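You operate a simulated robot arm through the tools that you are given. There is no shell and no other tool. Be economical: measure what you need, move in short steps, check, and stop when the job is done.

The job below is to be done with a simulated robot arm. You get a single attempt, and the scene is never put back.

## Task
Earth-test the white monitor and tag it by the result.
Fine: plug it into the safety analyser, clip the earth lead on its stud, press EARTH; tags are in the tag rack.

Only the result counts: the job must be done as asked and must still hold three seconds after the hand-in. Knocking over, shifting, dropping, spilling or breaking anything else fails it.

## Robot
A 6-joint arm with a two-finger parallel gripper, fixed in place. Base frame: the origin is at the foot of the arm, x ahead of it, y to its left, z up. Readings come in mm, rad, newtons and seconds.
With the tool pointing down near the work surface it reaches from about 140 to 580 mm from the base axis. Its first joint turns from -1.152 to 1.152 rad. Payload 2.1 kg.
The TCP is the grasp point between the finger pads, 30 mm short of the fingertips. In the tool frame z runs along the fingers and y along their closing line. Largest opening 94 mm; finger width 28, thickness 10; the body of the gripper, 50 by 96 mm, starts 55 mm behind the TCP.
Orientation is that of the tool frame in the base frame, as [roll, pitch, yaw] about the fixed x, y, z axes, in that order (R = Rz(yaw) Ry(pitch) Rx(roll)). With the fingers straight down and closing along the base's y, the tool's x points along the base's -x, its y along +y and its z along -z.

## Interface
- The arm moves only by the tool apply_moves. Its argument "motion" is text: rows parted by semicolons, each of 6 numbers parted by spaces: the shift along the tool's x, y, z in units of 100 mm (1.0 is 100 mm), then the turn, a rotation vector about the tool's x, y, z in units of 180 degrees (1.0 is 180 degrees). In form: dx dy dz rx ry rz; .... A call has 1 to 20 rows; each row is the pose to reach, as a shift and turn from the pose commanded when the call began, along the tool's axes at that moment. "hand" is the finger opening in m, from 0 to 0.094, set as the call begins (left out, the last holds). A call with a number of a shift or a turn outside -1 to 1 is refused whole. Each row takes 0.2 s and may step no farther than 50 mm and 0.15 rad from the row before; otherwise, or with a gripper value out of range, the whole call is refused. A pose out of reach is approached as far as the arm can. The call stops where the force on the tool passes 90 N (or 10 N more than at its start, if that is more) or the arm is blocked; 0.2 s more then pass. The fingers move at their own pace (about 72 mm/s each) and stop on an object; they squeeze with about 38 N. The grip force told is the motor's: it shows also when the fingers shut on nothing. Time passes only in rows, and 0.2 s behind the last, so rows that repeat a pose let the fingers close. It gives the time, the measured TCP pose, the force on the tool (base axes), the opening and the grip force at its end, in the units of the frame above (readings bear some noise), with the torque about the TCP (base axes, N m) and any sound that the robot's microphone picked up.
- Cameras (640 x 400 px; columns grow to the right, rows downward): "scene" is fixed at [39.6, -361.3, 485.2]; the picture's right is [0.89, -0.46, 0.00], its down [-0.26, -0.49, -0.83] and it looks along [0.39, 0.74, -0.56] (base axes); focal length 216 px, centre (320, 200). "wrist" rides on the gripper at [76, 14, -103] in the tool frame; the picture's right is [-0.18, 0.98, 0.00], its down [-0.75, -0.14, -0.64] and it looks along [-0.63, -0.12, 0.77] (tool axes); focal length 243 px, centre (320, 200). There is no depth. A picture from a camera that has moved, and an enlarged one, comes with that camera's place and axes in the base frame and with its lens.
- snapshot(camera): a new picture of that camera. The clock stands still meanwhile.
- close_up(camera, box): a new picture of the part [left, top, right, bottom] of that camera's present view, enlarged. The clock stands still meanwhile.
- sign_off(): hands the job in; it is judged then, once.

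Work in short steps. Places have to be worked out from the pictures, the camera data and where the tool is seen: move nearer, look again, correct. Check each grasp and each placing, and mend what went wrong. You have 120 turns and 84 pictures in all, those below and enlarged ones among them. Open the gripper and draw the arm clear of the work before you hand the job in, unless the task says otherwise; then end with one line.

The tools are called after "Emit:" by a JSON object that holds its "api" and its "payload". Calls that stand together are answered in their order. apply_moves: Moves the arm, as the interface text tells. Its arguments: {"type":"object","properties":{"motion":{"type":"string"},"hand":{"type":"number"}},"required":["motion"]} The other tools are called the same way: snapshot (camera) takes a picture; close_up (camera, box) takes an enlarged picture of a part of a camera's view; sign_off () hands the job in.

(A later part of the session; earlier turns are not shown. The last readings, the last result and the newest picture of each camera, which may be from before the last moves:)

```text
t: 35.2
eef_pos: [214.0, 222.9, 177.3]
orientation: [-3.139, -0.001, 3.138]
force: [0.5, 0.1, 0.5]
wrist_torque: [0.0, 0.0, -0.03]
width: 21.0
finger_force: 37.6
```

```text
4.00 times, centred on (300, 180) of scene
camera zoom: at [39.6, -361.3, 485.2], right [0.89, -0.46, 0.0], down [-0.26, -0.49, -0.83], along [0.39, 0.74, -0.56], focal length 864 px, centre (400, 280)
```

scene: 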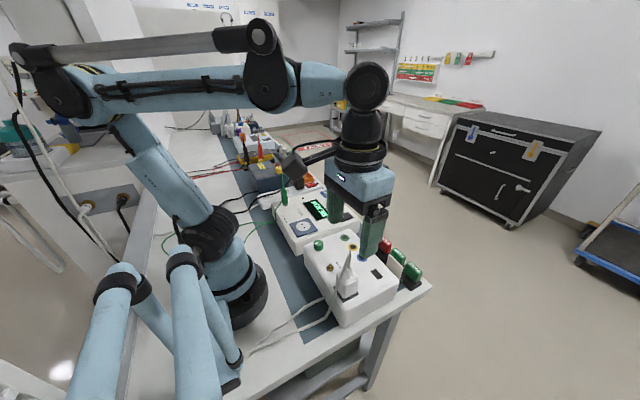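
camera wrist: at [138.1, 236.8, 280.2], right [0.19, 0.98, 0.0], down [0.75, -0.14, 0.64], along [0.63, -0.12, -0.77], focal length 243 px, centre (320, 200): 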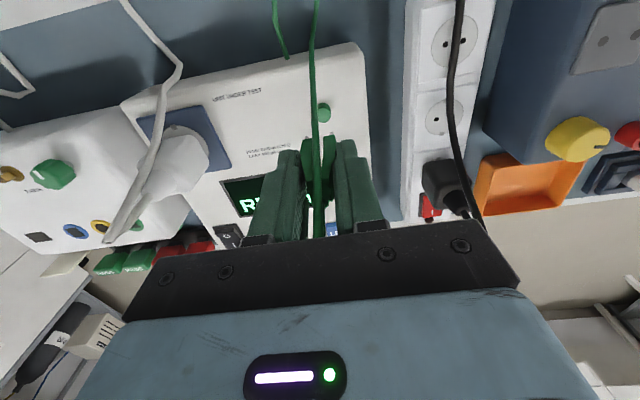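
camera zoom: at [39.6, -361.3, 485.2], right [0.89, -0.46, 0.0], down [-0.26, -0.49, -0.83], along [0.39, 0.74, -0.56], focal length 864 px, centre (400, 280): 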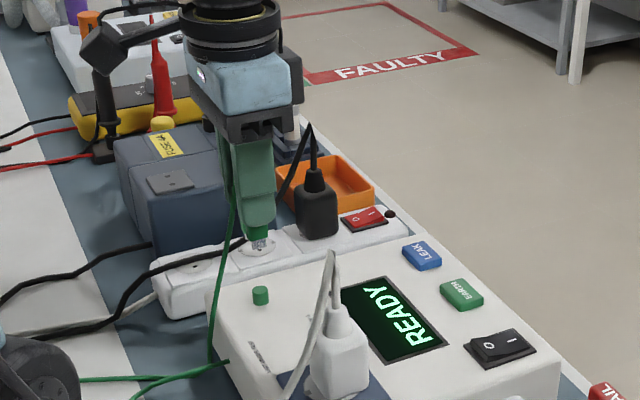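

Clip lifted off its peg (opening 21 mm). I take a reference crop of the peg relative to the hand before moving off.

Emit:
{"api": "close_up", "payload": {"camera": "wrist", "box": [280, 80, 360, 150]}}

Emit:
{"api": "apply_moves", "payload": {"motion": "0 0 -0.4 0 0 0; 0 0 -0.8 0 0 0; 0 -0.4 -0.8 0 0 0; 0 -0.8 -0.8 0 0 0; 0.02 -1 -0.8 0 0 0"}}

Emit:
{"api": "apply_moves", "payload": {"motion": "0 -0.4 0 0 0 0; 0 -0.8 0 0 0 0; 0.02 -1 0 0 0 0"}}

Emit:
{"api": "apply_moves", "payload": {"motion": "0 -0.4 0 0 0 0; 0 -0.8 0 0 0 0; 0.02 -1 0 0 0 0"}}

Emit:
{"api": "apply_moves", "payload": {"motion": "0 -0.12 0.2 0 0 0; 0 -0.12 0.4 0 0 0; 0 -0.12 0.5 0 0 0"}}

Emit:
{"api": "snapshot", "payload": {"camera": "wrist"}}

Emit:
{"api": "snapshot", "payload": {"camera": "scene"}}

```text
5.71 times, centred on (320, 115) of wrist
camera zoom: at [138.1, 236.8, 280.2], right [0.19, 0.98, 0.0], down [0.75, -0.14, 0.64], along [0.63, -0.12, -0.77], focal length 1386 px, centre (320, 686)
```

zoom: 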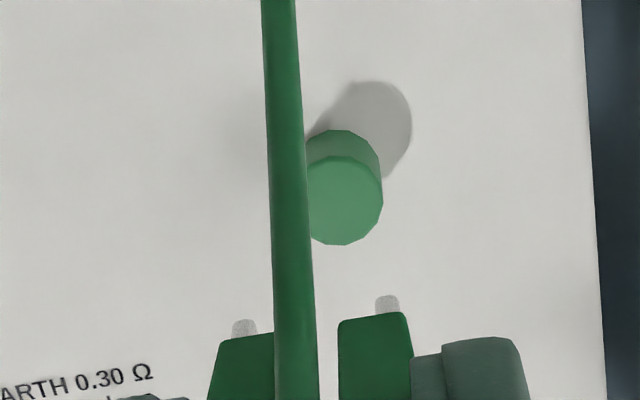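

```text
t: 36.4
eef_pos: [212.8, 122.5, 257.8]
orientation: [-3.138, -0.001, 3.138]
force: [-0.7, -0.7, -1.3]
wrist_torque: [0.01, 0.01, 0.0]
width: 21.1
finger_force: 38.4
```

```text
t: 37.2
eef_pos: [209.6, 23.3, 257.3]
orientation: [-3.138, -0.002, 3.139]
force: [-0.2, 0.3, -1.5]
wrist_torque: [-0.01, 0.01, 0.02]
width: 20.9
finger_force: 38.1
```

```text
t: 38.0
eef_pos: [206.9, -76.9, 258.8]
orientation: [-3.137, -0.002, 3.139]
force: [-0.3, 0.4, 0.0]
wrist_torque: [0.0, 0.01, 0.0]
width: 21.2
finger_force: 38.0
```

```text
t: 38.8
eef_pos: [206.3, -89.9, 208.7]
orientation: [-3.138, -0.002, 3.138]
force: [0.6, 0.6, 0.0]
wrist_torque: [0.02, 0.0, -0.03]
width: 20.8
finger_force: 37.6
```

```text
40 pictures are left
camera wrist: at [130.6, -75.6, 310.7], right [0.19, 0.98, 0.0], down [0.75, -0.14, 0.64], along [0.63, -0.12, -0.77], focal length 243 px, centre (320, 200)
```

wrist: 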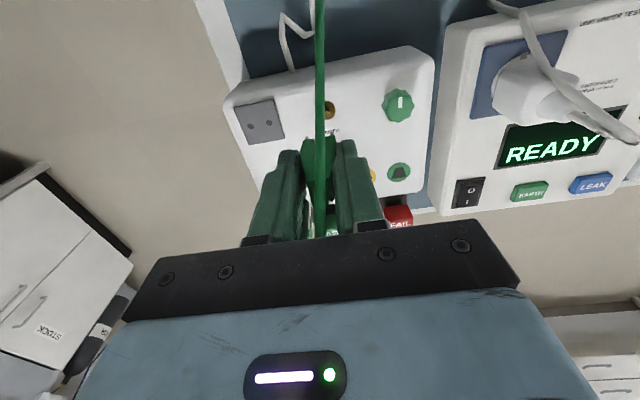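

```text
39 pictures are left
```

scene: 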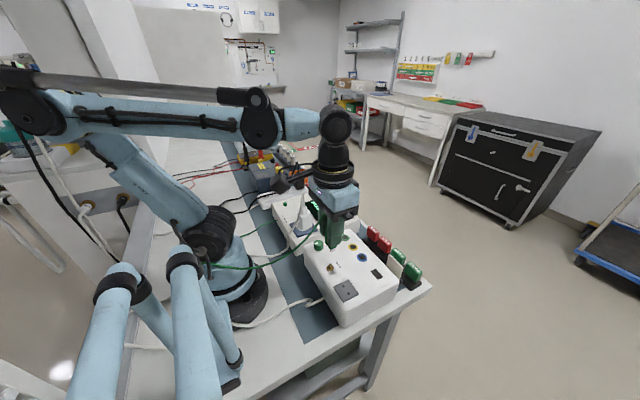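

Jaw tips are symmetric about the TCP axis (mid column ~316 in the crop). I look at the stud in the same crop.

Emit:
{"api": "close_up", "payload": {"camera": "wrist", "box": [280, 80, 360, 150]}}

Emit:
{"api": "close_up", "payload": {"camera": "scene", "box": [300, 220, 370, 290]}}

```text
5.71 times, centred on (320, 115) of wrist
camera zoom: at [130.6, -75.6, 310.7], right [0.19, 0.98, 0.0], down [0.75, -0.14, 0.64], along [0.63, -0.12, -0.77], focal length 1386 px, centre (320, 686)
```

zoom: 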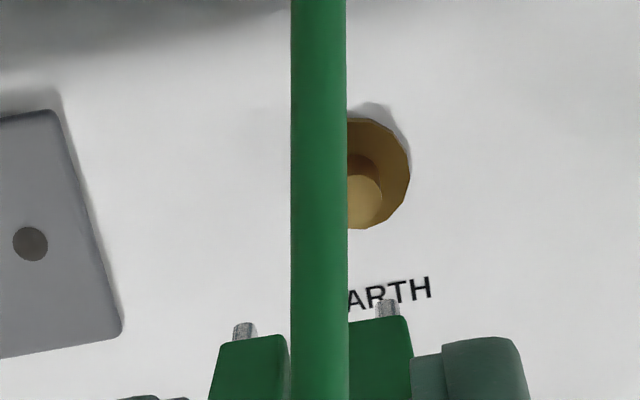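

```text
5.71 times, centred on (335, 255) of scene
camera zoom: at [39.6, -361.3, 485.2], right [0.89, -0.46, 0.0], down [-0.26, -0.49, -0.83], along [0.39, 0.74, -0.56], focal length 1235 px, centre (234, -114)
```

zoom: 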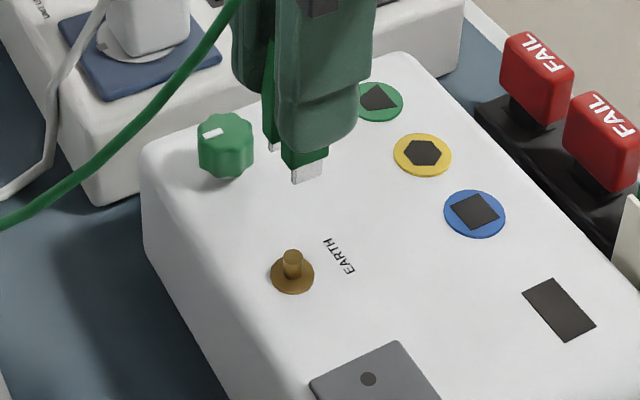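

Stud at ≈ (211.3,-83.5), flange z 80, top z 92; jaw tips are 57 mm below TCP. I shift (+5,+6.8) mm and lower to z≈168 to check alignment.

Emit:
{"api": "apply_moves", "payload": {"motion": "-0.05 0.066 0 0 0 0; -0.05 0.066 0.2 0 0 0; -0.05 0.066 0.4 0 0 0; -0.05 0.066 0.4 0 0 0"}}

Emit:
{"api": "close_up", "payload": {"camera": "wrist", "box": [280, 90, 360, 160]}}

Emit:
{"api": "close_up", "payload": {"camera": "scene", "box": [300, 220, 370, 290]}}

```text
t: 39.8
eef_pos: [210.9, -83.3, 168.4]
orientation: [-3.138, -0.001, 3.138]
force: [-0.2, -0.2, -0.2]
wrist_torque: [0.01, 0.01, 0.03]
width: 21.2
finger_force: 38.0
```

```text
5.71 times, centred on (320, 125) of wrist
camera zoom: at [135.8, -68.7, 271.4], right [0.19, 0.98, 0.0], down [0.75, -0.14, 0.64], along [0.63, -0.12, -0.77], focal length 1386 px, centre (320, 629)
```

zoom: 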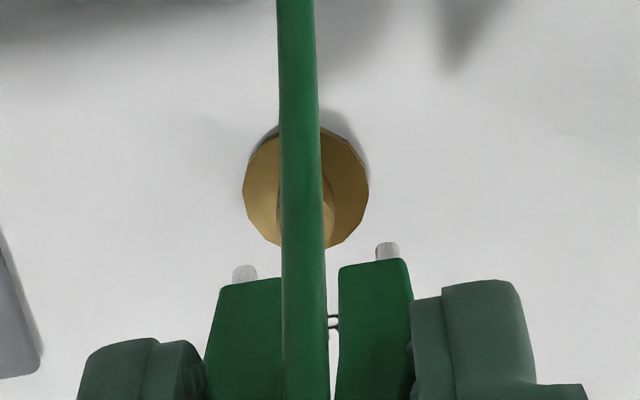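

```text
5.71 times, centred on (335, 255) of scene
camera zoom: at [39.6, -361.3, 485.2], right [0.89, -0.46, 0.0], down [-0.26, -0.49, -0.83], along [0.39, 0.74, -0.56], focal length 1235 px, centre (234, -114)
```

zoom: 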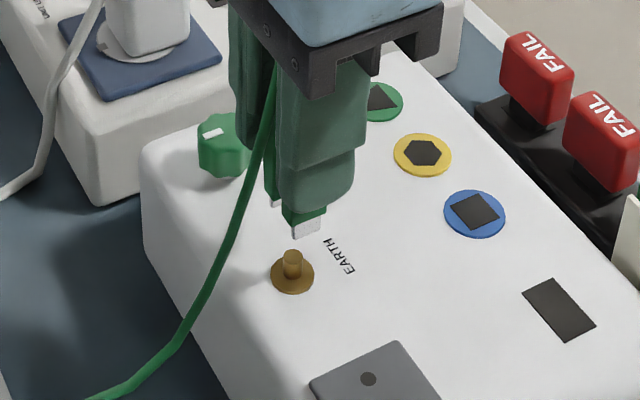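

Jaws straddle the stud nearly centred (about 1.4 mm off in y). I correct and lower onto the stud.

Emit:
{"api": "apply_moves", "payload": {"motion": "0 -0.013 0.1 0 0 0; 0 -0.013 0.2 0 0 0; 0 -0.013 0.25 0 0 0; 0 -0.013 0.28 0 0 0"}}

Emit:
{"api": "close_up", "payload": {"camera": "scene", "box": [300, 220, 370, 290]}}

```text
t: 40.8
eef_pos: [211.8, -84.1, 140.6]
orientation: [-3.139, -0.001, 3.139]
force: [0.3, 0.6, 0.4]
wrist_torque: [0.0, 0.0, 0.03]
width: 20.9
finger_force: 38.1
```

```text
5.71 times, centred on (335, 255) of scene
camera zoom: at [39.6, -361.3, 485.2], right [0.89, -0.46, 0.0], down [-0.26, -0.49, -0.83], along [0.39, 0.74, -0.56], focal length 1235 px, centre (234, -114)
```

zoom: 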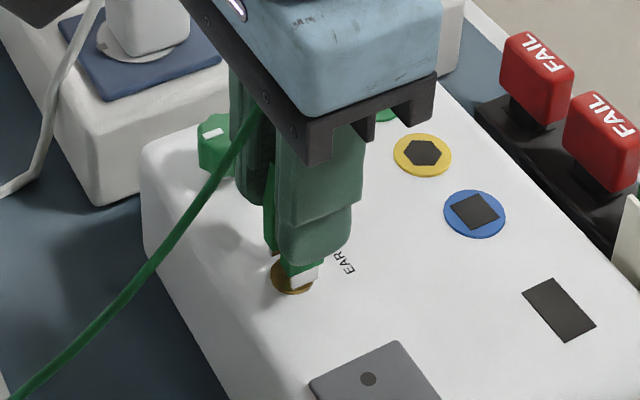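

Jaws straddle the stud just above the flange. A few more mm until contact.

Emit:
{"api": "apply_moves", "payload": {"motion": "0 0 0.015 0 0 0; 0 0 0.03 0 0 0; 0 0 0.045 0 0 0; 0 0 0.06 0 0 0"}}

```text
t: 41.8
eef_pos: [212.2, -84.1, 135.4]
orientation: [-3.137, 0.001, 3.138]
force: [-7.4, -6.9, 63.9]
wrist_torque: [-0.17, -0.08, -0.13]
width: 21.4
finger_force: 37.9
```

Bottomed at z≈136 (64 N). I ease off 2 mm, open the fingers and check the clip stays.

Emit:
{"api": "apply_moves", "payload": {"motion": "0 0 -0.015 0 0 0; 0 0 -0.015 0 0 0"}}

Emit:
{"api": "apply_moves", "payload": {"motion": "0 0 0 0 0 0; 0 0 0 0 0 0; 0 0 0 0 0 0", "hand": 0.05}}

Emit:
{"api": "apply_moves", "payload": {"motion": "0 0 -0.3 0 0 0; 0 0 -0.7 0 0 0; 0 0 -1.0 0 0 0"}}

Emit:
{"api": "snapshot", "payload": {"camera": "wrist"}}

Emit:
{"api": "close_up", "payload": {"camera": "scene", "box": [270, 180, 370, 290]}}

```text
t: 42.4
eef_pos: [212.5, -84.0, 135.4]
orientation: [-3.137, 0.003, 3.137]
force: [5.0, -15.2, 21.7]
wrist_torque: [-0.39, -0.52, -0.11]
width: 20.9
finger_force: 37.8
```

```text
t: 43.2
eef_pos: [211.0, -85.0, 136.3]
orientation: [-3.139, -0.001, 3.137]
force: [-0.2, -0.1, -1.0]
wrist_torque: [0.02, 0.0, -0.04]
width: 49.7
finger_force: 0.0
```

```text
t: 44.0
eef_pos: [211.5, -83.1, 236.2]
orientation: [-3.139, -0.002, 3.138]
force: [0.3, -0.3, 0.2]
wrist_torque: [0.02, 0.0, 0.02]
width: 49.9
finger_force: 0.0
```

```text
33 pictures are left
camera wrist: at [135.1, -69.4, 339.7], right [0.19, 0.98, 0.0], down [0.75, -0.14, 0.64], along [0.63, -0.12, -0.77], focal length 243 px, centre (320, 200)
```

wrist: 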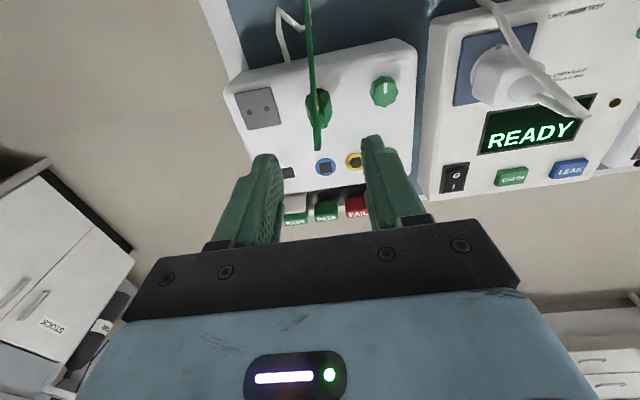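

```text
3.64 times, centred on (320, 235) of scene
camera zoom: at [39.6, -361.3, 485.2], right [0.89, -0.46, 0.0], down [-0.26, -0.49, -0.83], along [0.39, 0.74, -0.56], focal length 786 px, centre (320, 73)
```

zoom: 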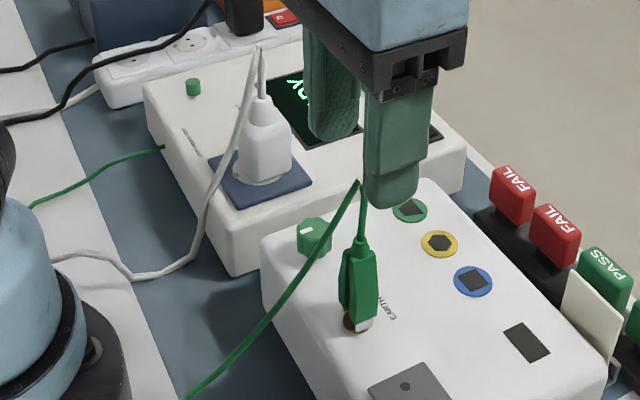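

Clip is firmly on the stud and the fingers are free. EARTH button ≈ (368,151,67). I close the fingers and move out over +x first, then along y.

Emit:
{"api": "apply_moves", "payload": {"motion": "-0.4 0 -0.1 0 0 0; -0.8 0 -0.1 0 0 0; -1 0.3 -0.1 0 0 0; -1 0.7 -0.1 0 0 0; -1 1 -0.1 0 0 0", "hand": 0.0}}

Emit:
{"api": "apply_moves", "payload": {"motion": "-0.2 0.4 0 0 0 0; -0.4 0.8 0.2 0 0 0; -0.5 1 0.5 0 0 0"}}

Emit:
{"api": "apply_moves", "payload": {"motion": "0 0.34 0 0 0 0; 0 0.34 0.3 0 0 0; 0 0.34 0.3 0 0 0"}}

Emit:
{"api": "snapshot", "payload": {"camera": "wrist"}}

Emit:
{"api": "close_up", "payload": {"camera": "scene", "box": [290, 150, 390, 230]}}

```text
t: 45.2
eef_pos: [311.7, 16.2, 245.8]
orientation: [-3.138, -0.002, 3.139]
force: [0.6, 0.5, -0.1]
wrist_torque: [0.01, 0.02, -0.01]
width: 0.1
finger_force: 33.0
```

```text
t: 46.0
eef_pos: [364.0, 116.0, 194.9]
orientation: [-3.139, -0.001, 3.137]
force: [-0.4, -0.2, 0.4]
wrist_torque: [0.01, -0.03, -0.01]
width: 0.0
finger_force: 32.6
```

```text
t: 46.8
eef_pos: [362.9, 149.9, 163.9]
orientation: [-3.139, -0.002, 3.14]
force: [0.6, 0.3, -0.4]
wrist_torque: [-0.01, -0.02, -0.01]
width: 0.0
finger_force: 33.3
```

```text
31 pictures are left
camera wrist: at [286.6, 163.5, 267.0], right [0.19, 0.98, 0.0], down [0.75, -0.14, 0.64], along [0.63, -0.12, -0.77], focal length 243 px, centre (320, 200)
```

wrist: 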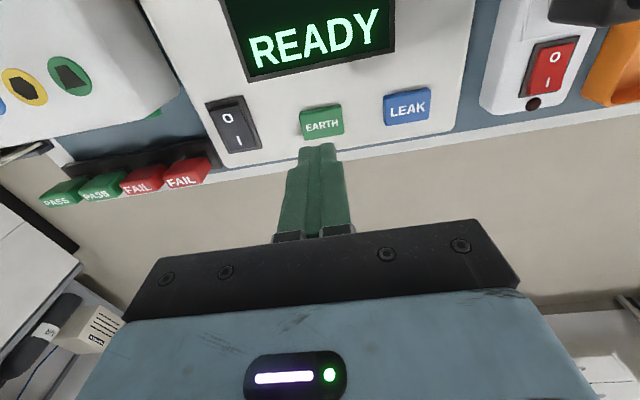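

```text
5.00 times, centred on (340, 190) of scene
camera zoom: at [39.6, -361.3, 485.2], right [0.89, -0.46, 0.0], down [-0.26, -0.49, -0.83], along [0.39, 0.74, -0.56], focal length 1080 px, centre (220, 250)
```

zoom: 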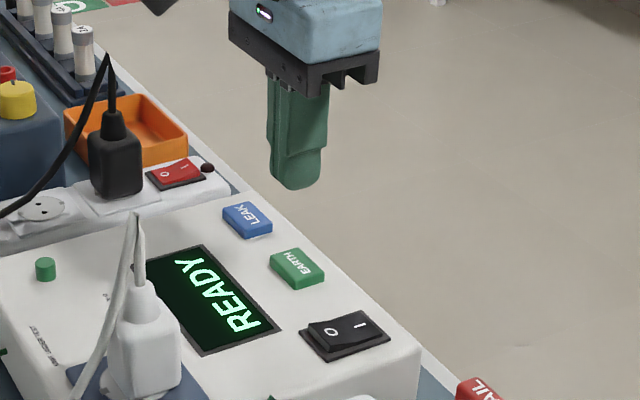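

Button ≈ (366.5,150,66), right under the fingers. I shift +3 mm in x and press down.

Emit:
{"api": "apply_moves", "payload": {"motion": "-0.03 0 0.2 0 0 0; -0.03 0 0.4 0 0 0; -0.03 0 0.55 0 0 0; -0.03 0 0.6 0 0 0"}}

Emit:
{"api": "apply_moves", "payload": {"motion": "0 0 0.02 0 0 0; 0 0 0.04 0 0 0; 0 0 0.06 0 0 0; 0 0 0.08 0 0 0; 0 0 0.10 0 0 0; 0 0 0.12 0 0 0"}}

```text
t: 47.8
eef_pos: [365.0, 149.0, 105.9]
orientation: [-3.138, -0.002, 3.139]
force: [-0.2, 0.2, 0.6]
wrist_torque: [-0.01, 0.0, -0.01]
width: 0.1
finger_force: 32.7
```

```text
t: 49.2
eef_pos: [366.5, 147.8, 93.0]
orientation: [-3.138, -0.002, 3.139]
force: [-1.1, -3.0, 20.4]
wrist_torque: [-0.1, -0.07, 0.03]
width: 0.0
finger_force: 32.5
heard: click
```

A click was heard. I lift and read the display.

Emit:
{"api": "apply_moves", "payload": {"motion": "0 0 -0.3 0 0 0; 0 0 -0.7 0 0 0; 0 0 -0.7 0 0 0"}}

Emit:
{"api": "close_up", "payload": {"camera": "wrist", "box": [200, 0, 420, 140]}}

```text
t: 50.0
eef_pos: [365.7, 150.1, 163.1]
orientation: [-3.137, -0.001, 3.138]
force: [0.1, -0.7, 0.6]
wrist_torque: [0.01, 0.02, 0.01]
width: 0.0
finger_force: 33.0
```

```text
2.86 times, centred on (310, 70) of wrist
camera zoom: at [289.5, 163.9, 266.1], right [0.19, 0.98, 0.0], down [0.75, -0.14, 0.64], along [0.63, -0.12, -0.77], focal length 693 px, centre (349, 571)
```

zoom: 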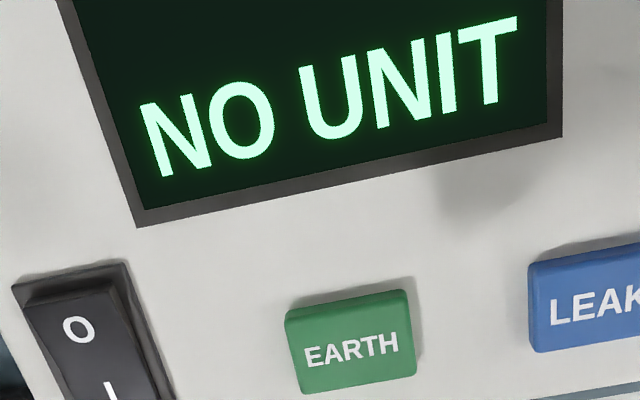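

"NO UNIT": the analyser doesn't detect the unit. I inspect the plug seating and the rocker.

Emit:
{"api": "close_up", "payload": {"camera": "scene", "box": [290, 190, 340, 240]}}

Emit:
{"api": "close_up", "payload": {"camera": "scene", "box": [190, 180, 350, 380]}}

```text
8.00 times, centred on (315, 215) of scene
camera zoom: at [39.6, -361.3, 485.2], right [0.89, -0.46, 0.0], down [-0.26, -0.49, -0.83], along [0.39, 0.74, -0.56], focal length 1729 px, centre (360, 80)
```

zoom: 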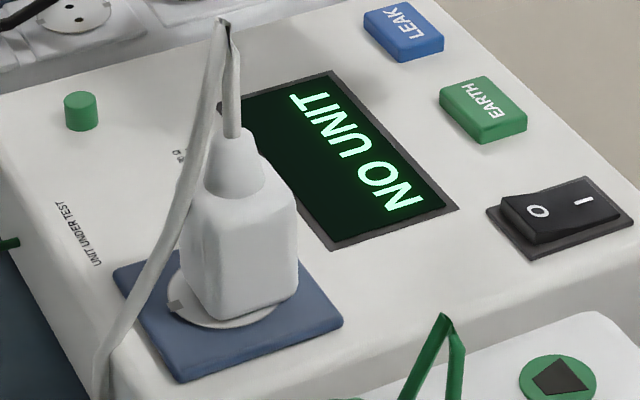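

```text
2.00 times, centred on (270, 280) of scene
camera zoom: at [39.6, -361.3, 485.2], right [0.89, -0.46, 0.0], down [-0.26, -0.49, -0.83], along [0.39, 0.74, -0.56], focal length 432 px, centre (420, 40)
```

zoom: 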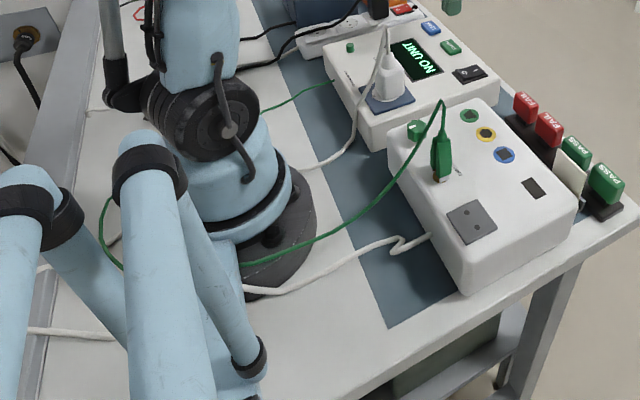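

The projection suggests the plug may sit ~5 mm proud (it probably slipped in the grip while pushing). I yaw the hand 90° and look at the plug from the +y side to verify.

Emit:
{"api": "apply_moves", "payload": {"motion": "0.1 0 0 0 0 0.046; 0.2 0 0 0 0 0.092; 0.3 0 0 0 0 0.138; 0.4 0 0 0 0 0.184; 0.5 0 0 0 0 0.23; 0.6 0 0 0 0 0.276; 0.7 -0.05 0 0 0 0.322; 0.8 -0.1 0 0 0 0.368; 0.8 -0.15 0 0 0 0.414; 0.8 -0.2 0.2 0 0 0.46; 0.8 -0.2 0.45 0 0 0.5"}}

Emit:
{"api": "snapshot", "payload": {"camera": "wrist"}}

```text
t: 52.4
eef_pos: [284.5, 130.0, 117.5]
orientation: [-3.14, 0.003, 1.564]
force: [0.5, -0.2, -0.2]
wrist_torque: [0.0, 0.0, -0.01]
width: 0.2
finger_force: 32.7
```

```text
26 pictures are left
camera wrist: at [299.7, 204.9, 220.7], right [0.98, -0.19, 0.0], down [-0.14, -0.75, 0.64], along [-0.12, -0.63, -0.76], focal length 243 px, centre (320, 200)
```

wrist: 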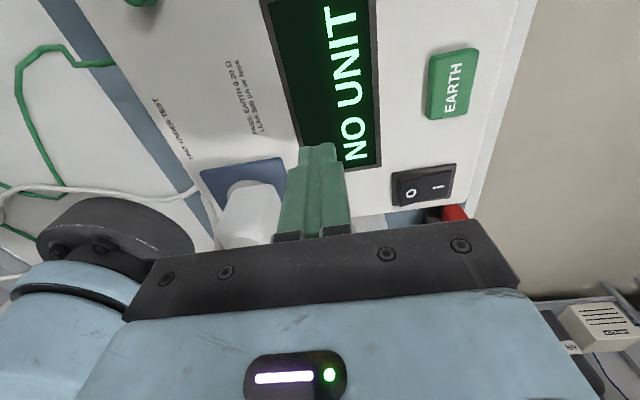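

Emit:
{"api": "close_up", "payload": {"camera": "wrist", "box": [190, 145, 300, 255]}}

Emit:
{"api": "close_up", "payload": {"camera": "wrist", "box": [370, 140, 480, 220]}}

```text
3.64 times, centred on (245, 200) of wrist
camera zoom: at [299.7, 204.9, 220.7], right [0.98, -0.19, 0.0], down [-0.14, -0.75, 0.64], along [-0.12, -0.63, -0.76], focal length 882 px, centre (593, 200)
```

zoom: 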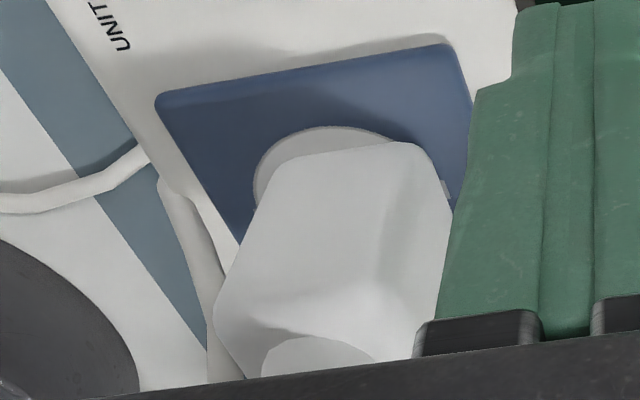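

```text
5.00 times, centred on (425, 180) of wrist
camera zoom: at [299.7, 204.9, 220.7], right [0.98, -0.19, 0.0], down [-0.14, -0.75, 0.64], along [-0.12, -0.63, -0.76], focal length 1213 px, centre (-205, 300)
```

zoom: 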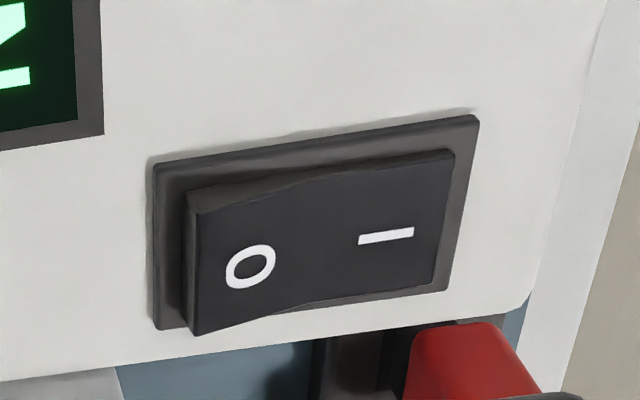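

The rocker is ON; the plug looks flush within ~2 mm, but on the first push the fingertips may have met the blue plate before full seating. I'll regrip higher on the plug and push again: first rise, yaw back and go above it.

Emit:
{"api": "apply_moves", "payload": {"motion": "0 0 -0.3 0 0 -0.046; 0 0 -0.6 0 0 -0.092; 0 0 -1.0 0 0 -0.138; 0 0 -1.0 0 0 -0.184; 0 0 -1.0 0 0 -0.23; 0 0 -1.0 0 0 -0.276; 0 0 -1.0 0 0 -0.322; 0 0 -1.0 0 0 -0.368; 0 0 -1.0 0 0 -0.414; 0 0 -1.0 0 0 -0.46; 0 0 -1.0 0 0 -0.5", "hand": 0.075}}

Emit:
{"api": "apply_moves", "payload": {"motion": "0 0 -0.5 0 0 0; 0.3 -0.2 -0.5 0 0 0; 0.62 -0.4 -0.5 0 0 0; 0.62 -0.4 -0.5 0 0 0"}}

Emit:
{"api": "close_up", "payload": {"camera": "wrist", "box": [270, 60, 370, 160]}}

```text
t: 54.8
eef_pos: [284.5, 131.1, 218.4]
orientation: [-3.138, -0.003, 3.141]
force: [-0.6, 0.6, -0.6]
wrist_torque: [0.0, -0.01, -0.01]
width: 75.2
finger_force: 0.0
```

```text
t: 55.8
eef_pos: [221.2, 90.7, 268.7]
orientation: [-3.139, -0.002, 3.138]
force: [0.3, 0.7, 0.6]
wrist_torque: [0.0, 0.0, 0.02]
width: 75.3
finger_force: 0.1
```

```text
4.00 times, centred on (320, 110) of wrist
camera zoom: at [146.6, 104.5, 371.2], right [0.19, 0.98, 0.0], down [0.75, -0.14, 0.64], along [0.63, -0.12, -0.77], focal length 970 px, centre (320, 560)
```

zoom: 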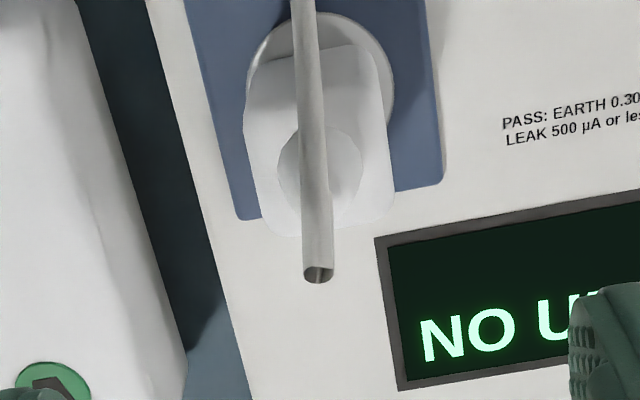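

Plug is centred on the disc. I descend around it to z≈113 and grip.

Emit:
{"api": "apply_moves", "payload": {"motion": "0 0 0.35 0 0 0; 0 0 0.7 0 0 0; 0 0 1.0 0 0 0"}}

Emit:
{"api": "apply_moves", "payload": {"motion": "0 -0.01 0.25 0 0 0; 0 -0.01 0.45 0 0 0; 0 -0.01 0.555 0 0 0; 0 -0.01 0.555 0 0 0"}}

Emit:
{"api": "apply_moves", "payload": {"motion": "0 0 0 0 0 0; 0 0 0 0 0 0; 0 0 0 0 0 0; 0 0 0 0 0 0", "hand": 0.01}}

Emit:
{"api": "apply_moves", "payload": {"motion": "0 0 0.01 0 0 0; 0 0 0.02 0 0 0; 0 0 0.03 0 0 0"}}

```text
t: 56.6
eef_pos: [224.5, 90.6, 167.6]
orientation: [-3.139, -0.002, 3.138]
force: [0.4, 0.3, -0.6]
wrist_torque: [0.01, -0.01, 0.0]
width: 75.0
finger_force: 0.0
```

```text
t: 57.6
eef_pos: [224.6, 88.6, 111.9]
orientation: [-3.138, -0.004, 3.138]
force: [0.2, 0.1, 0.2]
wrist_torque: [-0.02, 0.02, -0.02]
width: 75.0
finger_force: 0.0
```

```text
t: 58.6
eef_pos: [224.6, 88.7, 112.2]
orientation: [-3.139, 0.0, 3.139]
force: [-0.6, -0.1, 0.2]
wrist_torque: [0.03, -0.01, 0.01]
width: 39.5
finger_force: 38.5
```

```text
t: 59.4
eef_pos: [222.8, 88.2, 110.1]
orientation: [-3.14, -0.001, 3.137]
force: [-2.0, 1.6, 35.5]
wrist_torque: [0.03, 0.02, -0.01]
width: 39.7
finger_force: 37.9
```

Resistance rises right away. I push harder (up to the limit) and watch whether it advances.

Emit:
{"api": "apply_moves", "payload": {"motion": "0 0 0.015 0 0 0; 0 0 0.03 0 0 0; 0 0 0.045 0 0 0; 0 0 0.06 0 0 0"}}

```text
t: 60.4
eef_pos: [223.6, 89.1, 104.1]
orientation: [-3.14, -0.002, 3.139]
force: [0.3, 3.7, 35.6]
wrist_torque: [0.05, -0.02, 0.02]
width: 39.8
finger_force: 38.0
```

Force stayed at 35.6 N over 6 mm: either slipping or advancing. I release, rise to the same view and compare.

Emit:
{"api": "apply_moves", "payload": {"motion": "0 0 -0.01 0 0 0; 0 0 -0.01 0 0 0; 0 0 -0.01 0 0 0", "hand": 0.075}}

Emit:
{"api": "apply_moves", "payload": {"motion": "0 0 -0.4 0 0 0; 0 0 -0.8 0 0 0; 0 0 -1 0 0 0"}}

Emit:
{"api": "apply_moves", "payload": {"motion": "0 0 -0.4 0 0 0; 0.02 0.01 -0.635 0 0 0; 0.02 0.01 -0.635 0 0 0"}}

Emit:
{"api": "close_up", "payload": {"camera": "wrist", "box": [270, 60, 370, 160]}}

Emit:
{"api": "close_up", "payload": {"camera": "scene", "box": [290, 190, 340, 240]}}

```text
t: 61.2
eef_pos: [223.0, 89.5, 104.5]
orientation: [-3.137, -0.002, 3.137]
force: [-0.2, 0.4, 0.5]
wrist_torque: [0.0, 0.04, 0.0]
width: 74.9
finger_force: 0.0
```

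```text
t: 62.0
eef_pos: [222.1, 89.5, 205.5]
orientation: [-3.137, -0.002, 3.138]
force: [-0.1, 0.9, 1.0]
wrist_torque: [0.0, 0.0, 0.01]
width: 75.2
finger_force: 0.0
```

```text
t: 62.8
eef_pos: [220.8, 90.5, 268.1]
orientation: [-3.138, -0.001, 3.139]
force: [0.6, 0.0, 0.2]
wrist_torque: [0.01, -0.01, -0.02]
width: 74.9
finger_force: 0.1
```

```text
4.00 times, centred on (320, 110) of wrist
camera zoom: at [144.8, 104.2, 371.6], right [0.19, 0.98, 0.0], down [0.75, -0.14, 0.64], along [0.63, -0.12, -0.77], focal length 970 px, centre (320, 560)
```

zoom: 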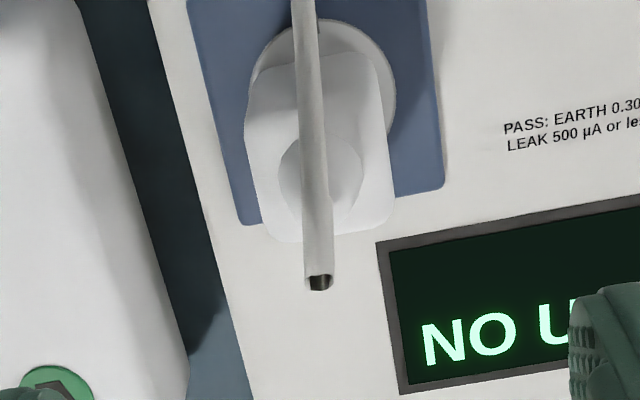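

```text
8.00 times, centred on (315, 215) of scene
camera zoom: at [39.6, -361.3, 485.2], right [0.89, -0.46, 0.0], down [-0.26, -0.49, -0.83], along [0.39, 0.74, -0.56], focal length 1729 px, centre (360, 80)
```

zoom: 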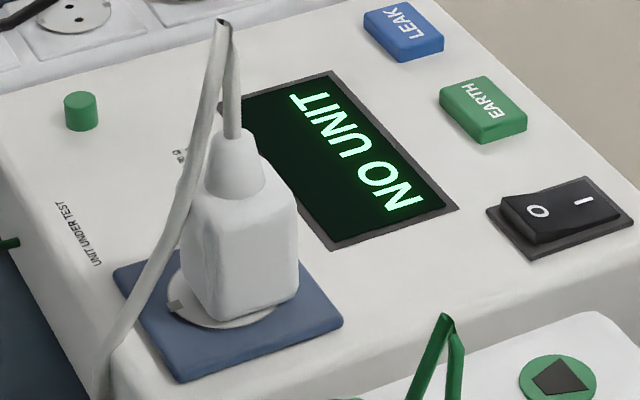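

The plug is flush in height (18 mm below its parked height, as expected), but combining the views it sits ~3 mm too far in +x relative to the socket disc. I'll regrip, lift it out, shift -3 mm in x and reinsert.

Emit:
{"api": "apply_moves", "payload": {"motion": "0 0 0.35 0 0 0; 0 0 0.7 0 0 0; -0.03 -0.01 1.0 0 0 0"}}

Emit:
{"api": "apply_moves", "payload": {"motion": "0 0 0.25 0 0 0; 0 0 0.45 0 0 0; 0 0 0.62 0 0 0; 0 0 0.62 0 0 0"}}

Emit:
{"api": "apply_moves", "payload": {"motion": "0 0 0 0 0 0; 0 0 0 0 0 0; 0 0 0 0 0 0; 0 0 0 0 0 0", "hand": 0.01}}

Emit:
{"api": "apply_moves", "payload": {"motion": "0 0 -0.05 0 0 0; 0 0 -0.1 0 0 0; 0 0 -0.2 0 0 0; 0 0 -0.35 0 0 0; 0 0 -0.5 0 0 0; 0 0 -0.5 0 0 0"}}

Emit:
{"api": "close_up", "payload": {"camera": "wrist", "box": [270, 80, 370, 180]}}

Emit:
{"api": "close_up", "payload": {"camera": "scene", "box": [285, 180, 345, 240]}}

```text
t: 63.6
eef_pos: [224.6, 87.7, 169.3]
orientation: [-3.138, -0.001, 3.135]
force: [-0.1, 0.2, -0.6]
wrist_torque: [0.02, 0.0, 0.02]
width: 75.2
finger_force: 0.1
```

```text
t: 64.6
eef_pos: [223.6, 88.9, 106.7]
orientation: [-3.138, -0.004, 3.138]
force: [-0.1, 0.2, -0.5]
wrist_torque: [-0.02, 0.0, 0.01]
width: 74.8
finger_force: 0.1
```

```text
t: 65.6
eef_pos: [224.1, 88.4, 106.8]
orientation: [-3.138, -0.002, 3.138]
force: [-0.5, -0.3, 0.2]
wrist_torque: [0.02, 0.0, -0.03]
width: 39.6
finger_force: 38.2
```

```text
t: 67.0
eef_pos: [223.9, 89.1, 157.2]
orientation: [-3.138, -0.003, 3.138]
force: [0.3, 0.3, -0.9]
wrist_torque: [0.01, 0.0, 0.01]
width: 39.5
finger_force: 38.3
```

```text
4.00 times, centred on (320, 130) of wrist
camera zoom: at [148.3, 102.7, 259.7], right [0.19, 0.98, 0.0], down [0.75, -0.14, 0.64], along [0.63, -0.12, -0.77], focal length 970 px, centre (320, 480)
```

zoom: 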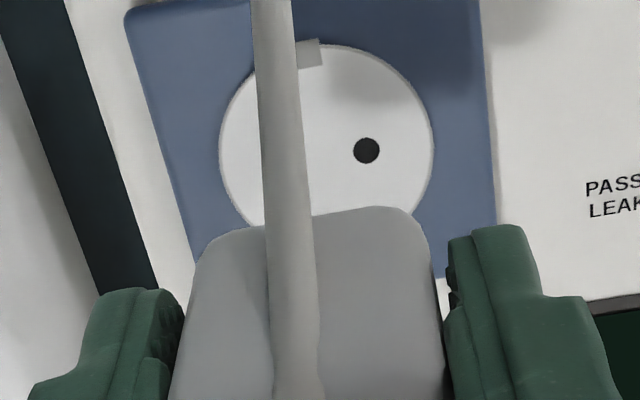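

```text
6.67 times, centred on (315, 210) of scene
camera zoom: at [39.6, -361.3, 485.2], right [0.89, -0.46, 0.0], down [-0.26, -0.49, -0.83], along [0.39, 0.74, -0.56], focal length 1441 px, centre (353, 133)
```

zoom: 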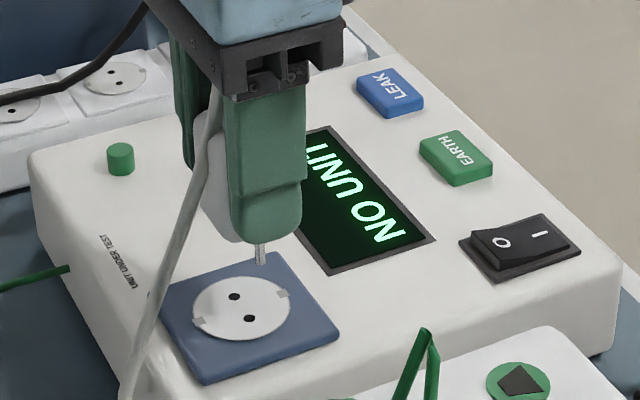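

The scene view shows the pin landing several mm to the +x side of its hole. I shift -4 mm in x and lower until the pin tip is just above the surface for a direct comparison.

Emit:
{"api": "apply_moves", "payload": {"motion": "0.04 0 0 0 0 0; 0.04 0 0.15 0 0 0; 0.04 0 0.25 0 0 0; 0.04 0 0.25 0 0 0"}}

Emit:
{"api": "close_up", "payload": {"camera": "scene", "box": [290, 195, 330, 235]}}

```text
t: 68.0
eef_pos: [218.9, 88.8, 131.2]
orientation: [-3.138, -0.002, 3.137]
force: [-0.3, 0.1, -1.3]
wrist_torque: [0.03, 0.0, 0.03]
width: 39.7
finger_force: 38.5
```

```text
10.00 times, centred on (310, 215) of scene
camera zoom: at [39.6, -361.3, 485.2], right [0.89, -0.46, 0.0], down [-0.26, -0.49, -0.83], along [0.39, 0.74, -0.56], focal length 2161 px, centre (420, 50)
```

zoom: 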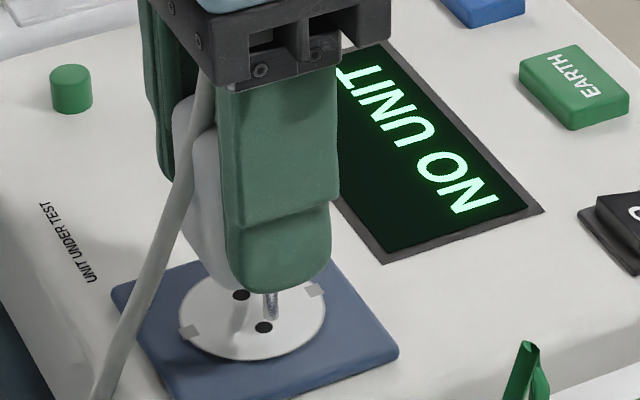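

Much closer now; I check y with the wrist view.

Emit:
{"api": "close_up", "payload": {"camera": "wrist", "box": [270, 80, 370, 180]}}

```text
4.00 times, centred on (320, 130) of wrist
camera zoom: at [144.2, 102.6, 234.5], right [0.19, 0.98, 0.0], down [0.75, -0.14, 0.64], along [0.63, -0.12, -0.77], focal length 970 px, centre (320, 480)
```

zoom: 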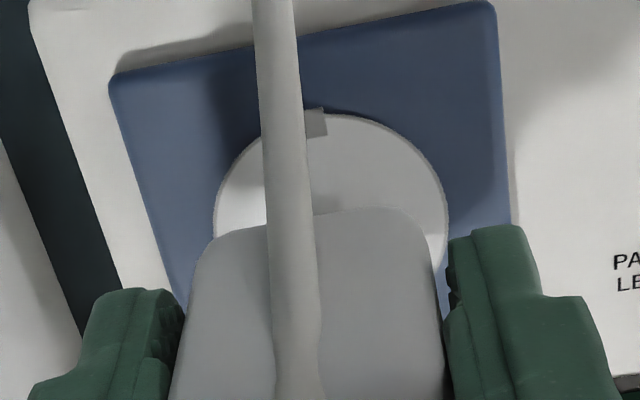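

The plug needs about -1.8 mm in x and +1.3 mm in y more. I apply that and lower to the seat (TCP ≈ 106.5 with this grip).

Emit:
{"api": "apply_moves", "payload": {"motion": "0.018 0.013 0 0 0 0; 0.018 0.013 0 0 0 0"}}

Emit:
{"api": "close_up", "payload": {"camera": "scene", "box": [290, 195, 330, 235]}}

Emit:
{"api": "apply_moves", "payload": {"motion": "0 0 0.05 0 0 0; 0 0 0.1 0 0 0; 0 0 0.15 0 0 0; 0 0 0.2 0 0 0; 0 0 0.235 0 0 0; 0 0 0.25 0 0 0"}}

```text
t: 68.6
eef_pos: [219.7, 90.2, 132.4]
orientation: [-3.138, -0.002, 3.139]
force: [-0.4, -0.5, -0.6]
wrist_torque: [0.0, 0.02, -0.02]
width: 39.7
finger_force: 38.0
```

```text
10.00 times, centred on (310, 215) of scene
camera zoom: at [39.6, -361.3, 485.2], right [0.89, -0.46, 0.0], down [-0.26, -0.49, -0.83], along [0.39, 0.74, -0.56], focal length 2161 px, centre (420, 50)
```

zoom: 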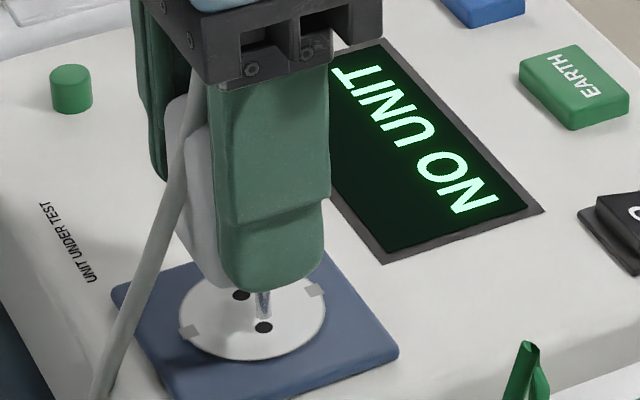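

```text
t: 70.0
eef_pos: [219.3, 91.1, 106.7]
orientation: [-3.138, -0.001, 3.137]
force: [-0.5, -2.2, 22.8]
wrist_torque: [-0.1, -0.06, 0.01]
width: 39.7
finger_force: 37.5
```

The pin was right above its hole and it now meets resistance at the seat depth. I push 2 mm more, release, and take a look.

Emit:
{"api": "apply_moves", "payload": {"motion": "0 0 0.01 0 0 0; 0 0 0.02 0 0 0; 0 0 0.03 0 0 0"}}

Emit:
{"api": "apply_moves", "payload": {"motion": "0 0 -0.02 0 0 0; 0 0 -0.02 0 0 0; 0 0 -0.02 0 0 0; 0 0 -0.02 0 0 0", "hand": 0.07}}

Emit:
{"api": "apply_moves", "payload": {"motion": "0 0 -0.3 0 0 0; 0 0 -0.7 0 0 0; 0 0 -1 0 0 0"}}

Emit:
{"api": "close_up", "payload": {"camera": "scene", "box": [290, 190, 340, 240]}}

```text
t: 70.8
eef_pos: [219.7, 90.6, 103.8]
orientation: [-3.14, -0.002, 3.136]
force: [0.4, -2.1, 34.8]
wrist_torque: [0.02, 0.0, 0.11]
width: 39.7
finger_force: 37.8
```

```text
t: 71.8
eef_pos: [218.5, 90.1, 104.9]
orientation: [-3.138, -0.002, 3.138]
force: [-0.7, 0.0, 0.0]
wrist_torque: [0.03, 0.02, 0.0]
width: 69.7
finger_force: 0.1
```

```text
t: 72.6
eef_pos: [218.8, 90.7, 205.8]
orientation: [-3.14, -0.002, 3.138]
force: [-0.1, -0.1, 0.7]
wrist_torque: [0.02, 0.01, -0.05]
width: 70.1
finger_force: 0.0
```

```text
8.00 times, centred on (315, 215) of scene
camera zoom: at [39.6, -361.3, 485.2], right [0.89, -0.46, 0.0], down [-0.26, -0.49, -0.83], along [0.39, 0.74, -0.56], focal length 1729 px, centre (360, 80)
```

zoom: 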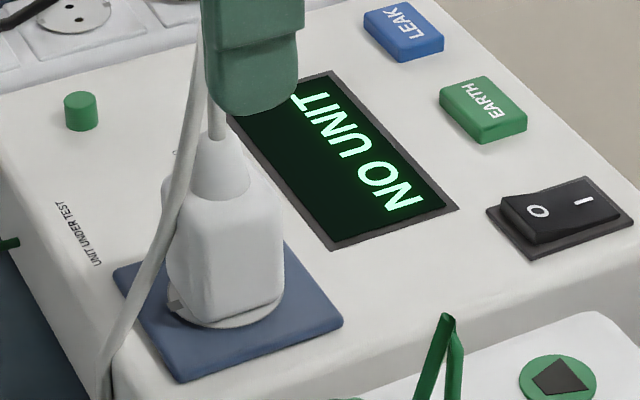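

The plug is now centred on the disc. I go back to press EARTH.

Emit:
{"api": "apply_moves", "payload": {"motion": "0 0 -0.5 0 0 0; -0.4 0.2 -0.5 0 0 0; -0.8 0.4 -0.5 0 0 0; -1 0.58 -0.5 0 0 0", "hand": 0.0}}

Emit:
{"api": "apply_moves", "payload": {"motion": "-0.3 0 0.4 0 0 0; -0.475 0 0.8 0 0 0; -0.475 0 1.0 0 0 0"}}

Emit:
{"api": "apply_moves", "payload": {"motion": "0 0 0.3 0 0 0; 0 0 0.5 0 0 0; 0 0 0.5 0 0 0"}}

```text
t: 73.6
eef_pos: [318.7, 148.7, 252.4]
orientation: [-3.138, -0.002, 3.136]
force: [0.3, -0.6, 0.2]
wrist_torque: [0.03, 0.0, 0.03]
width: 0.1
finger_force: 33.0
```

```text
t: 74.4
eef_pos: [365.5, 148.8, 154.8]
orientation: [-3.138, -0.002, 3.139]
force: [0.1, -0.8, 0.2]
wrist_torque: [0.02, 0.02, 0.0]
width: 0.1
finger_force: 33.1
```

```text
t: 75.2
eef_pos: [365.9, 146.9, 104.1]
orientation: [-3.138, -0.002, 3.137]
force: [-0.4, 0.5, -0.7]
wrist_torque: [-0.01, -0.01, 0.01]
width: 0.0
finger_force: 32.6
```

Above the button; I press in small steps, then lift and read.

Emit:
{"api": "apply_moves", "payload": {"motion": "0 0.01 0.04 0 0 0; 0 0.01 0.07 0 0 0; 0 0.01 0.09 0 0 0; 0 0.01 0.105 0 0 0; 0 0.01 0.105 0 0 0"}}

Emit:
{"api": "apply_moves", "payload": {"motion": "0 0 -0.3 0 0 0; 0 0 -0.7 0 0 0; 0 0 -0.7 0 0 0"}}

Emit:
{"api": "close_up", "payload": {"camera": "wrist", "box": [200, 0, 420, 140]}}

```text
t: 76.4
eef_pos: [365.6, 149.0, 94.6]
orientation: [-3.137, -0.002, 3.138]
force: [-1.4, 0.8, 14.5]
wrist_torque: [0.02, 0.03, -0.01]
width: 0.1
finger_force: 33.2
heard: click
```

```text
t: 77.2
eef_pos: [366.6, 148.9, 165.2]
orientation: [-3.139, -0.001, 3.138]
force: [-0.8, -0.1, -1.0]
wrist_torque: [0.0, 0.02, 0.02]
width: 0.0
finger_force: 32.9
```

```text
2.86 times, centred on (310, 70) of wrist
camera zoom: at [290.6, 162.7, 268.7], right [0.19, 0.98, 0.0], down [0.75, -0.14, 0.64], along [0.63, -0.12, -0.77], focal length 693 px, centre (349, 571)
```

zoom: 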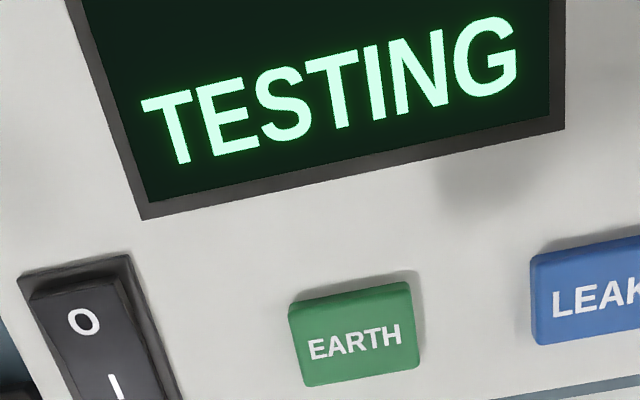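

It is TESTING. I wait in place, moving slowly toward a spot where tags are visible, then read the result.

Emit:
{"api": "apply_moves", "payload": {"motion": "0 0 0 0 0 0; 0 0 0 0 0 0; 0 0 0 0 0 0; 0 0 0 0 0 0; 0 0 0 0 0 0; 0 0 0 0 0 0; 0 0 0 0 0 0; 0 0 0 0 0 0; 0 0 0 0 0 0; 0 0 0 0 0 0; 0 0 0 0 0 0; 0 0 0 0 0 0; 0 0 0 0 0 0; 0 0 0 0 0 0; 0 0 0 0 0 0; 0 0 0 0 0 0; 0 0 0 0 0 0; 0 0 0 0 0 0; 0 0 0 0 0 0; 0 0 0 0 0 0"}}

Emit:
{"api": "snapshot", "payload": {"camera": "wrist"}}

```text
t: 81.4
eef_pos: [366.3, 148.6, 164.9]
orientation: [-3.138, -0.002, 3.137]
force: [-0.3, -0.3, 1.3]
wrist_torque: [0.04, 0.02, 0.01]
width: 0.1
finger_force: 33.3
```

```text
13 pictures are left
camera wrist: at [290.6, 162.7, 268.4], right [0.19, 0.98, 0.0], down [0.75, -0.14, 0.64], along [0.63, -0.12, -0.77], focal length 243 px, centre (320, 200)
```

wrist: 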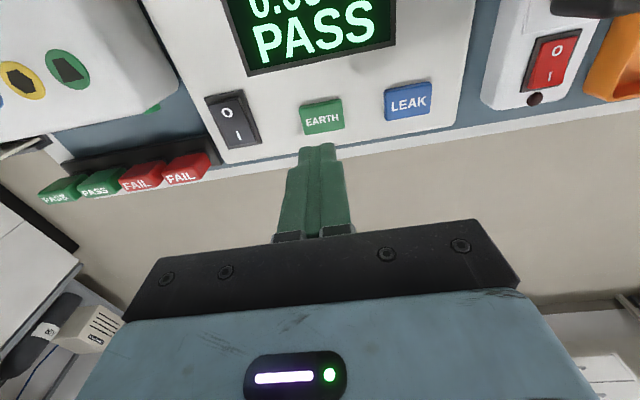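

Result: PASS. Next, find out where the tag goes. I move towards the front of the monitor, yawing the hand to look at the card/bracket and the PASS tags from the +x,+y side.

Emit:
{"api": "apply_moves", "payload": {"motion": "-0.1 -0.3 0 0 0 0; -0.3 -0.6 0 0 0 0; -0.5 -1.0 0 0 0 0"}}

Emit:
{"api": "apply_moves", "payload": {"motion": "0 -0.1 0 0 0 0.047; 0 -0.2 0 0 0 0.094; 0 -0.3 0 0 0 0.141; 0 -0.4 0 0 0 0.188; 0 -0.5 0 0 0 0.235; 0 -0.6 0 0 0 0.282; 0 -0.7 0 0 0 0.329; 0 -0.8 0 0 0 0.376; 0 -0.9 0 0 0 0.423; -0.1 -1 0 0 0 0.47; -0.2 -1 0 0 0 0.517; -0.24 -1 0 0 0 0.564; -0.24 -1 0 0 0 0.611; -0.24 -1 0 0 0 0.658; -0.24 -1 0 0 0 0.705; -0.24 -1 0 0 0 0.75"}}

```text
t: 82.2
eef_pos: [417.2, 48.9, 164.3]
orientation: [-3.137, -0.002, 3.138]
force: [-0.5, 0.1, 0.8]
wrist_torque: [0.02, 0.05, -0.02]
width: 0.0
finger_force: 32.7
```

```text
t: 85.6
eef_pos: [439.9, -52.3, 164.5]
orientation: [3.141, 0.003, 0.781]
force: [-0.6, 0.5, -0.1]
wrist_torque: [0.01, 0.04, 0.0]
width: 0.0
finger_force: 32.9
```

Emit:
{"api": "apply_moves", "payload": {"motion": "-0.2 0.2 0 0 0 0; -0.41 0.41 0.1 0 0 0; -0.41 0.41 0.15 0 0 0"}}

Emit:
{"api": "snapshot", "payload": {"camera": "wrist"}}

```text
t: 86.4
eef_pos: [439.1, -109.6, 149.8]
orientation: [-3.141, 0.003, 0.782]
force: [-0.1, -0.6, 0.1]
wrist_torque: [0.0, 0.0, 0.01]
width: 0.1
finger_force: 33.2
```

```text
12 pictures are left
camera wrist: at [503.5, -66.8, 253.0], right [0.56, -0.83, 0.0], down [-0.63, -0.43, 0.64], along [-0.53, -0.36, -0.76], focal length 243 px, centre (320, 200)
```

wrist: 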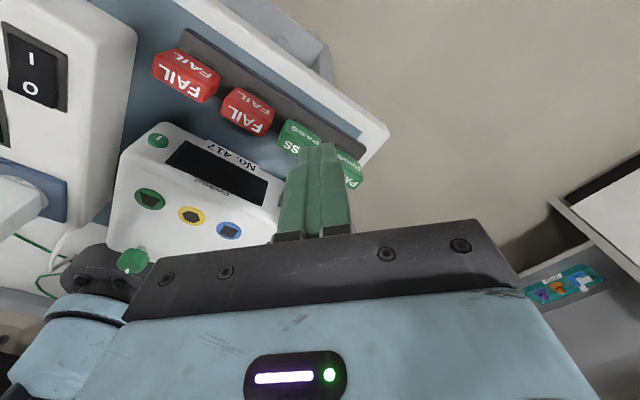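

The monitor's front shows a screen and "No. 417"; the card area is hidden by my fingers. I shift sideways and look again.

Emit:
{"api": "apply_moves", "payload": {"motion": "0 0.25 0 0 0 0; 0.1 0.5 0 0 0 0; 0.1 0.5 0 0 0 0"}}

Emit:
{"api": "close_up", "payload": {"camera": "wrist", "box": [140, 40, 310, 220]}}

```text
t: 87.2
eef_pos: [482.0, -137.9, 148.9]
orientation: [-3.141, 0.002, 0.782]
force: [-0.2, 0.1, 1.1]
wrist_torque: [0.0, 0.01, 0.0]
width: 0.0
finger_force: 33.2
```

```text
2.22 times, centred on (225, 130) of wrist
camera zoom: at [546.4, -95.4, 251.5], right [0.56, -0.83, 0.0], down [-0.63, -0.43, 0.64], along [-0.53, -0.36, -0.76], focal length 539 px, centre (531, 356)
```

zoom: 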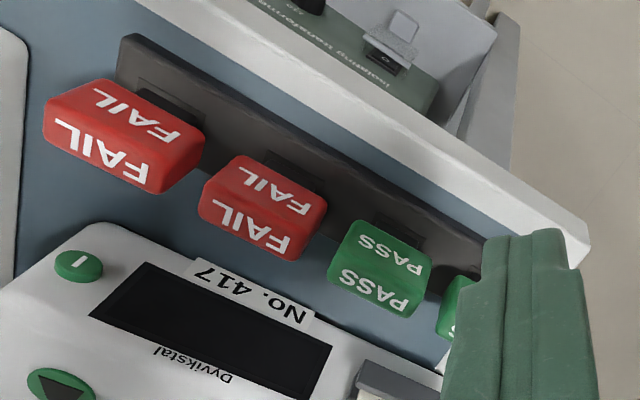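

The tag holder looks to be the grey bracket at the lower right. I shift so it appears clear of the fingers.

Emit:
{"api": "apply_moves", "payload": {"motion": "-0.2 0.2 0 0 0 0; -0.4 0.3 0 0 0 0; -0.5 0.35 0 0 0 0; -0.5 0.35 0 0 0 0"}}

Emit:
{"api": "close_up", "payload": {"camera": "wrist", "box": [170, 80, 290, 220]}}

```text
t: 88.2
eef_pos: [471.9, -198.4, 150.6]
orientation: [-3.141, 0.004, 0.781]
force: [0.2, 1.2, -0.2]
wrist_torque: [-0.01, -0.01, -0.01]
width: 0.0
finger_force: 33.3
```

```text
2.86 times, centred on (230, 150) of wrist
camera zoom: at [535.0, -154.9, 252.8], right [0.56, -0.83, 0.0], down [-0.63, -0.43, 0.64], along [-0.53, -0.36, -0.76], focal length 693 px, centre (577, 343)
```

zoom: 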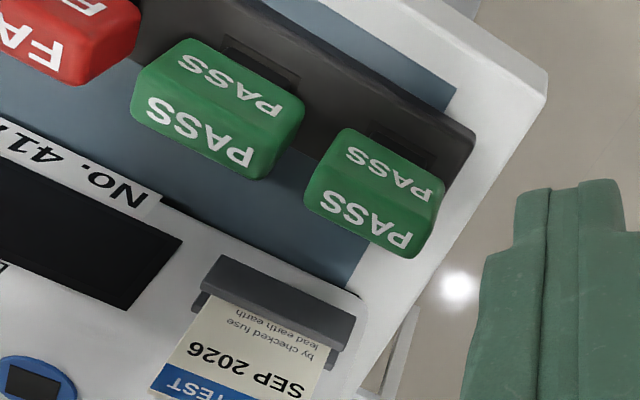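

The card in the grey bracket is an existing test label; the dark 35×14 mm recess on the monitor's top at ≈ (295,-146.5,78) looks like the tag slot, similar to the rack recesses. I'll take the PASS tag at ≈ (404,-110), top z≈57, closing along x; first reorient.

Emit:
{"api": "apply_moves", "payload": {"motion": "0 -0.2 0 0 0 -0.045; 0.1 -0.4 0 0 0 -0.09; 0.1 -0.6 0 0 0 -0.135; 0.1 -0.8 0 0 0 -0.18; 0.11 -0.9 0 0 0 -0.225; 0.11 -0.9 0 0 0 -0.251", "hand": 0.045}}

```text
t: 89.6
eef_pos: [415.0, -125.9, 149.8]
orientation: [-3.139, 0.004, 1.572]
force: [0.0, -0.6, -0.2]
wrist_torque: [0.0, 0.01, 0.01]
width: 44.9
finger_force: 0.0
```

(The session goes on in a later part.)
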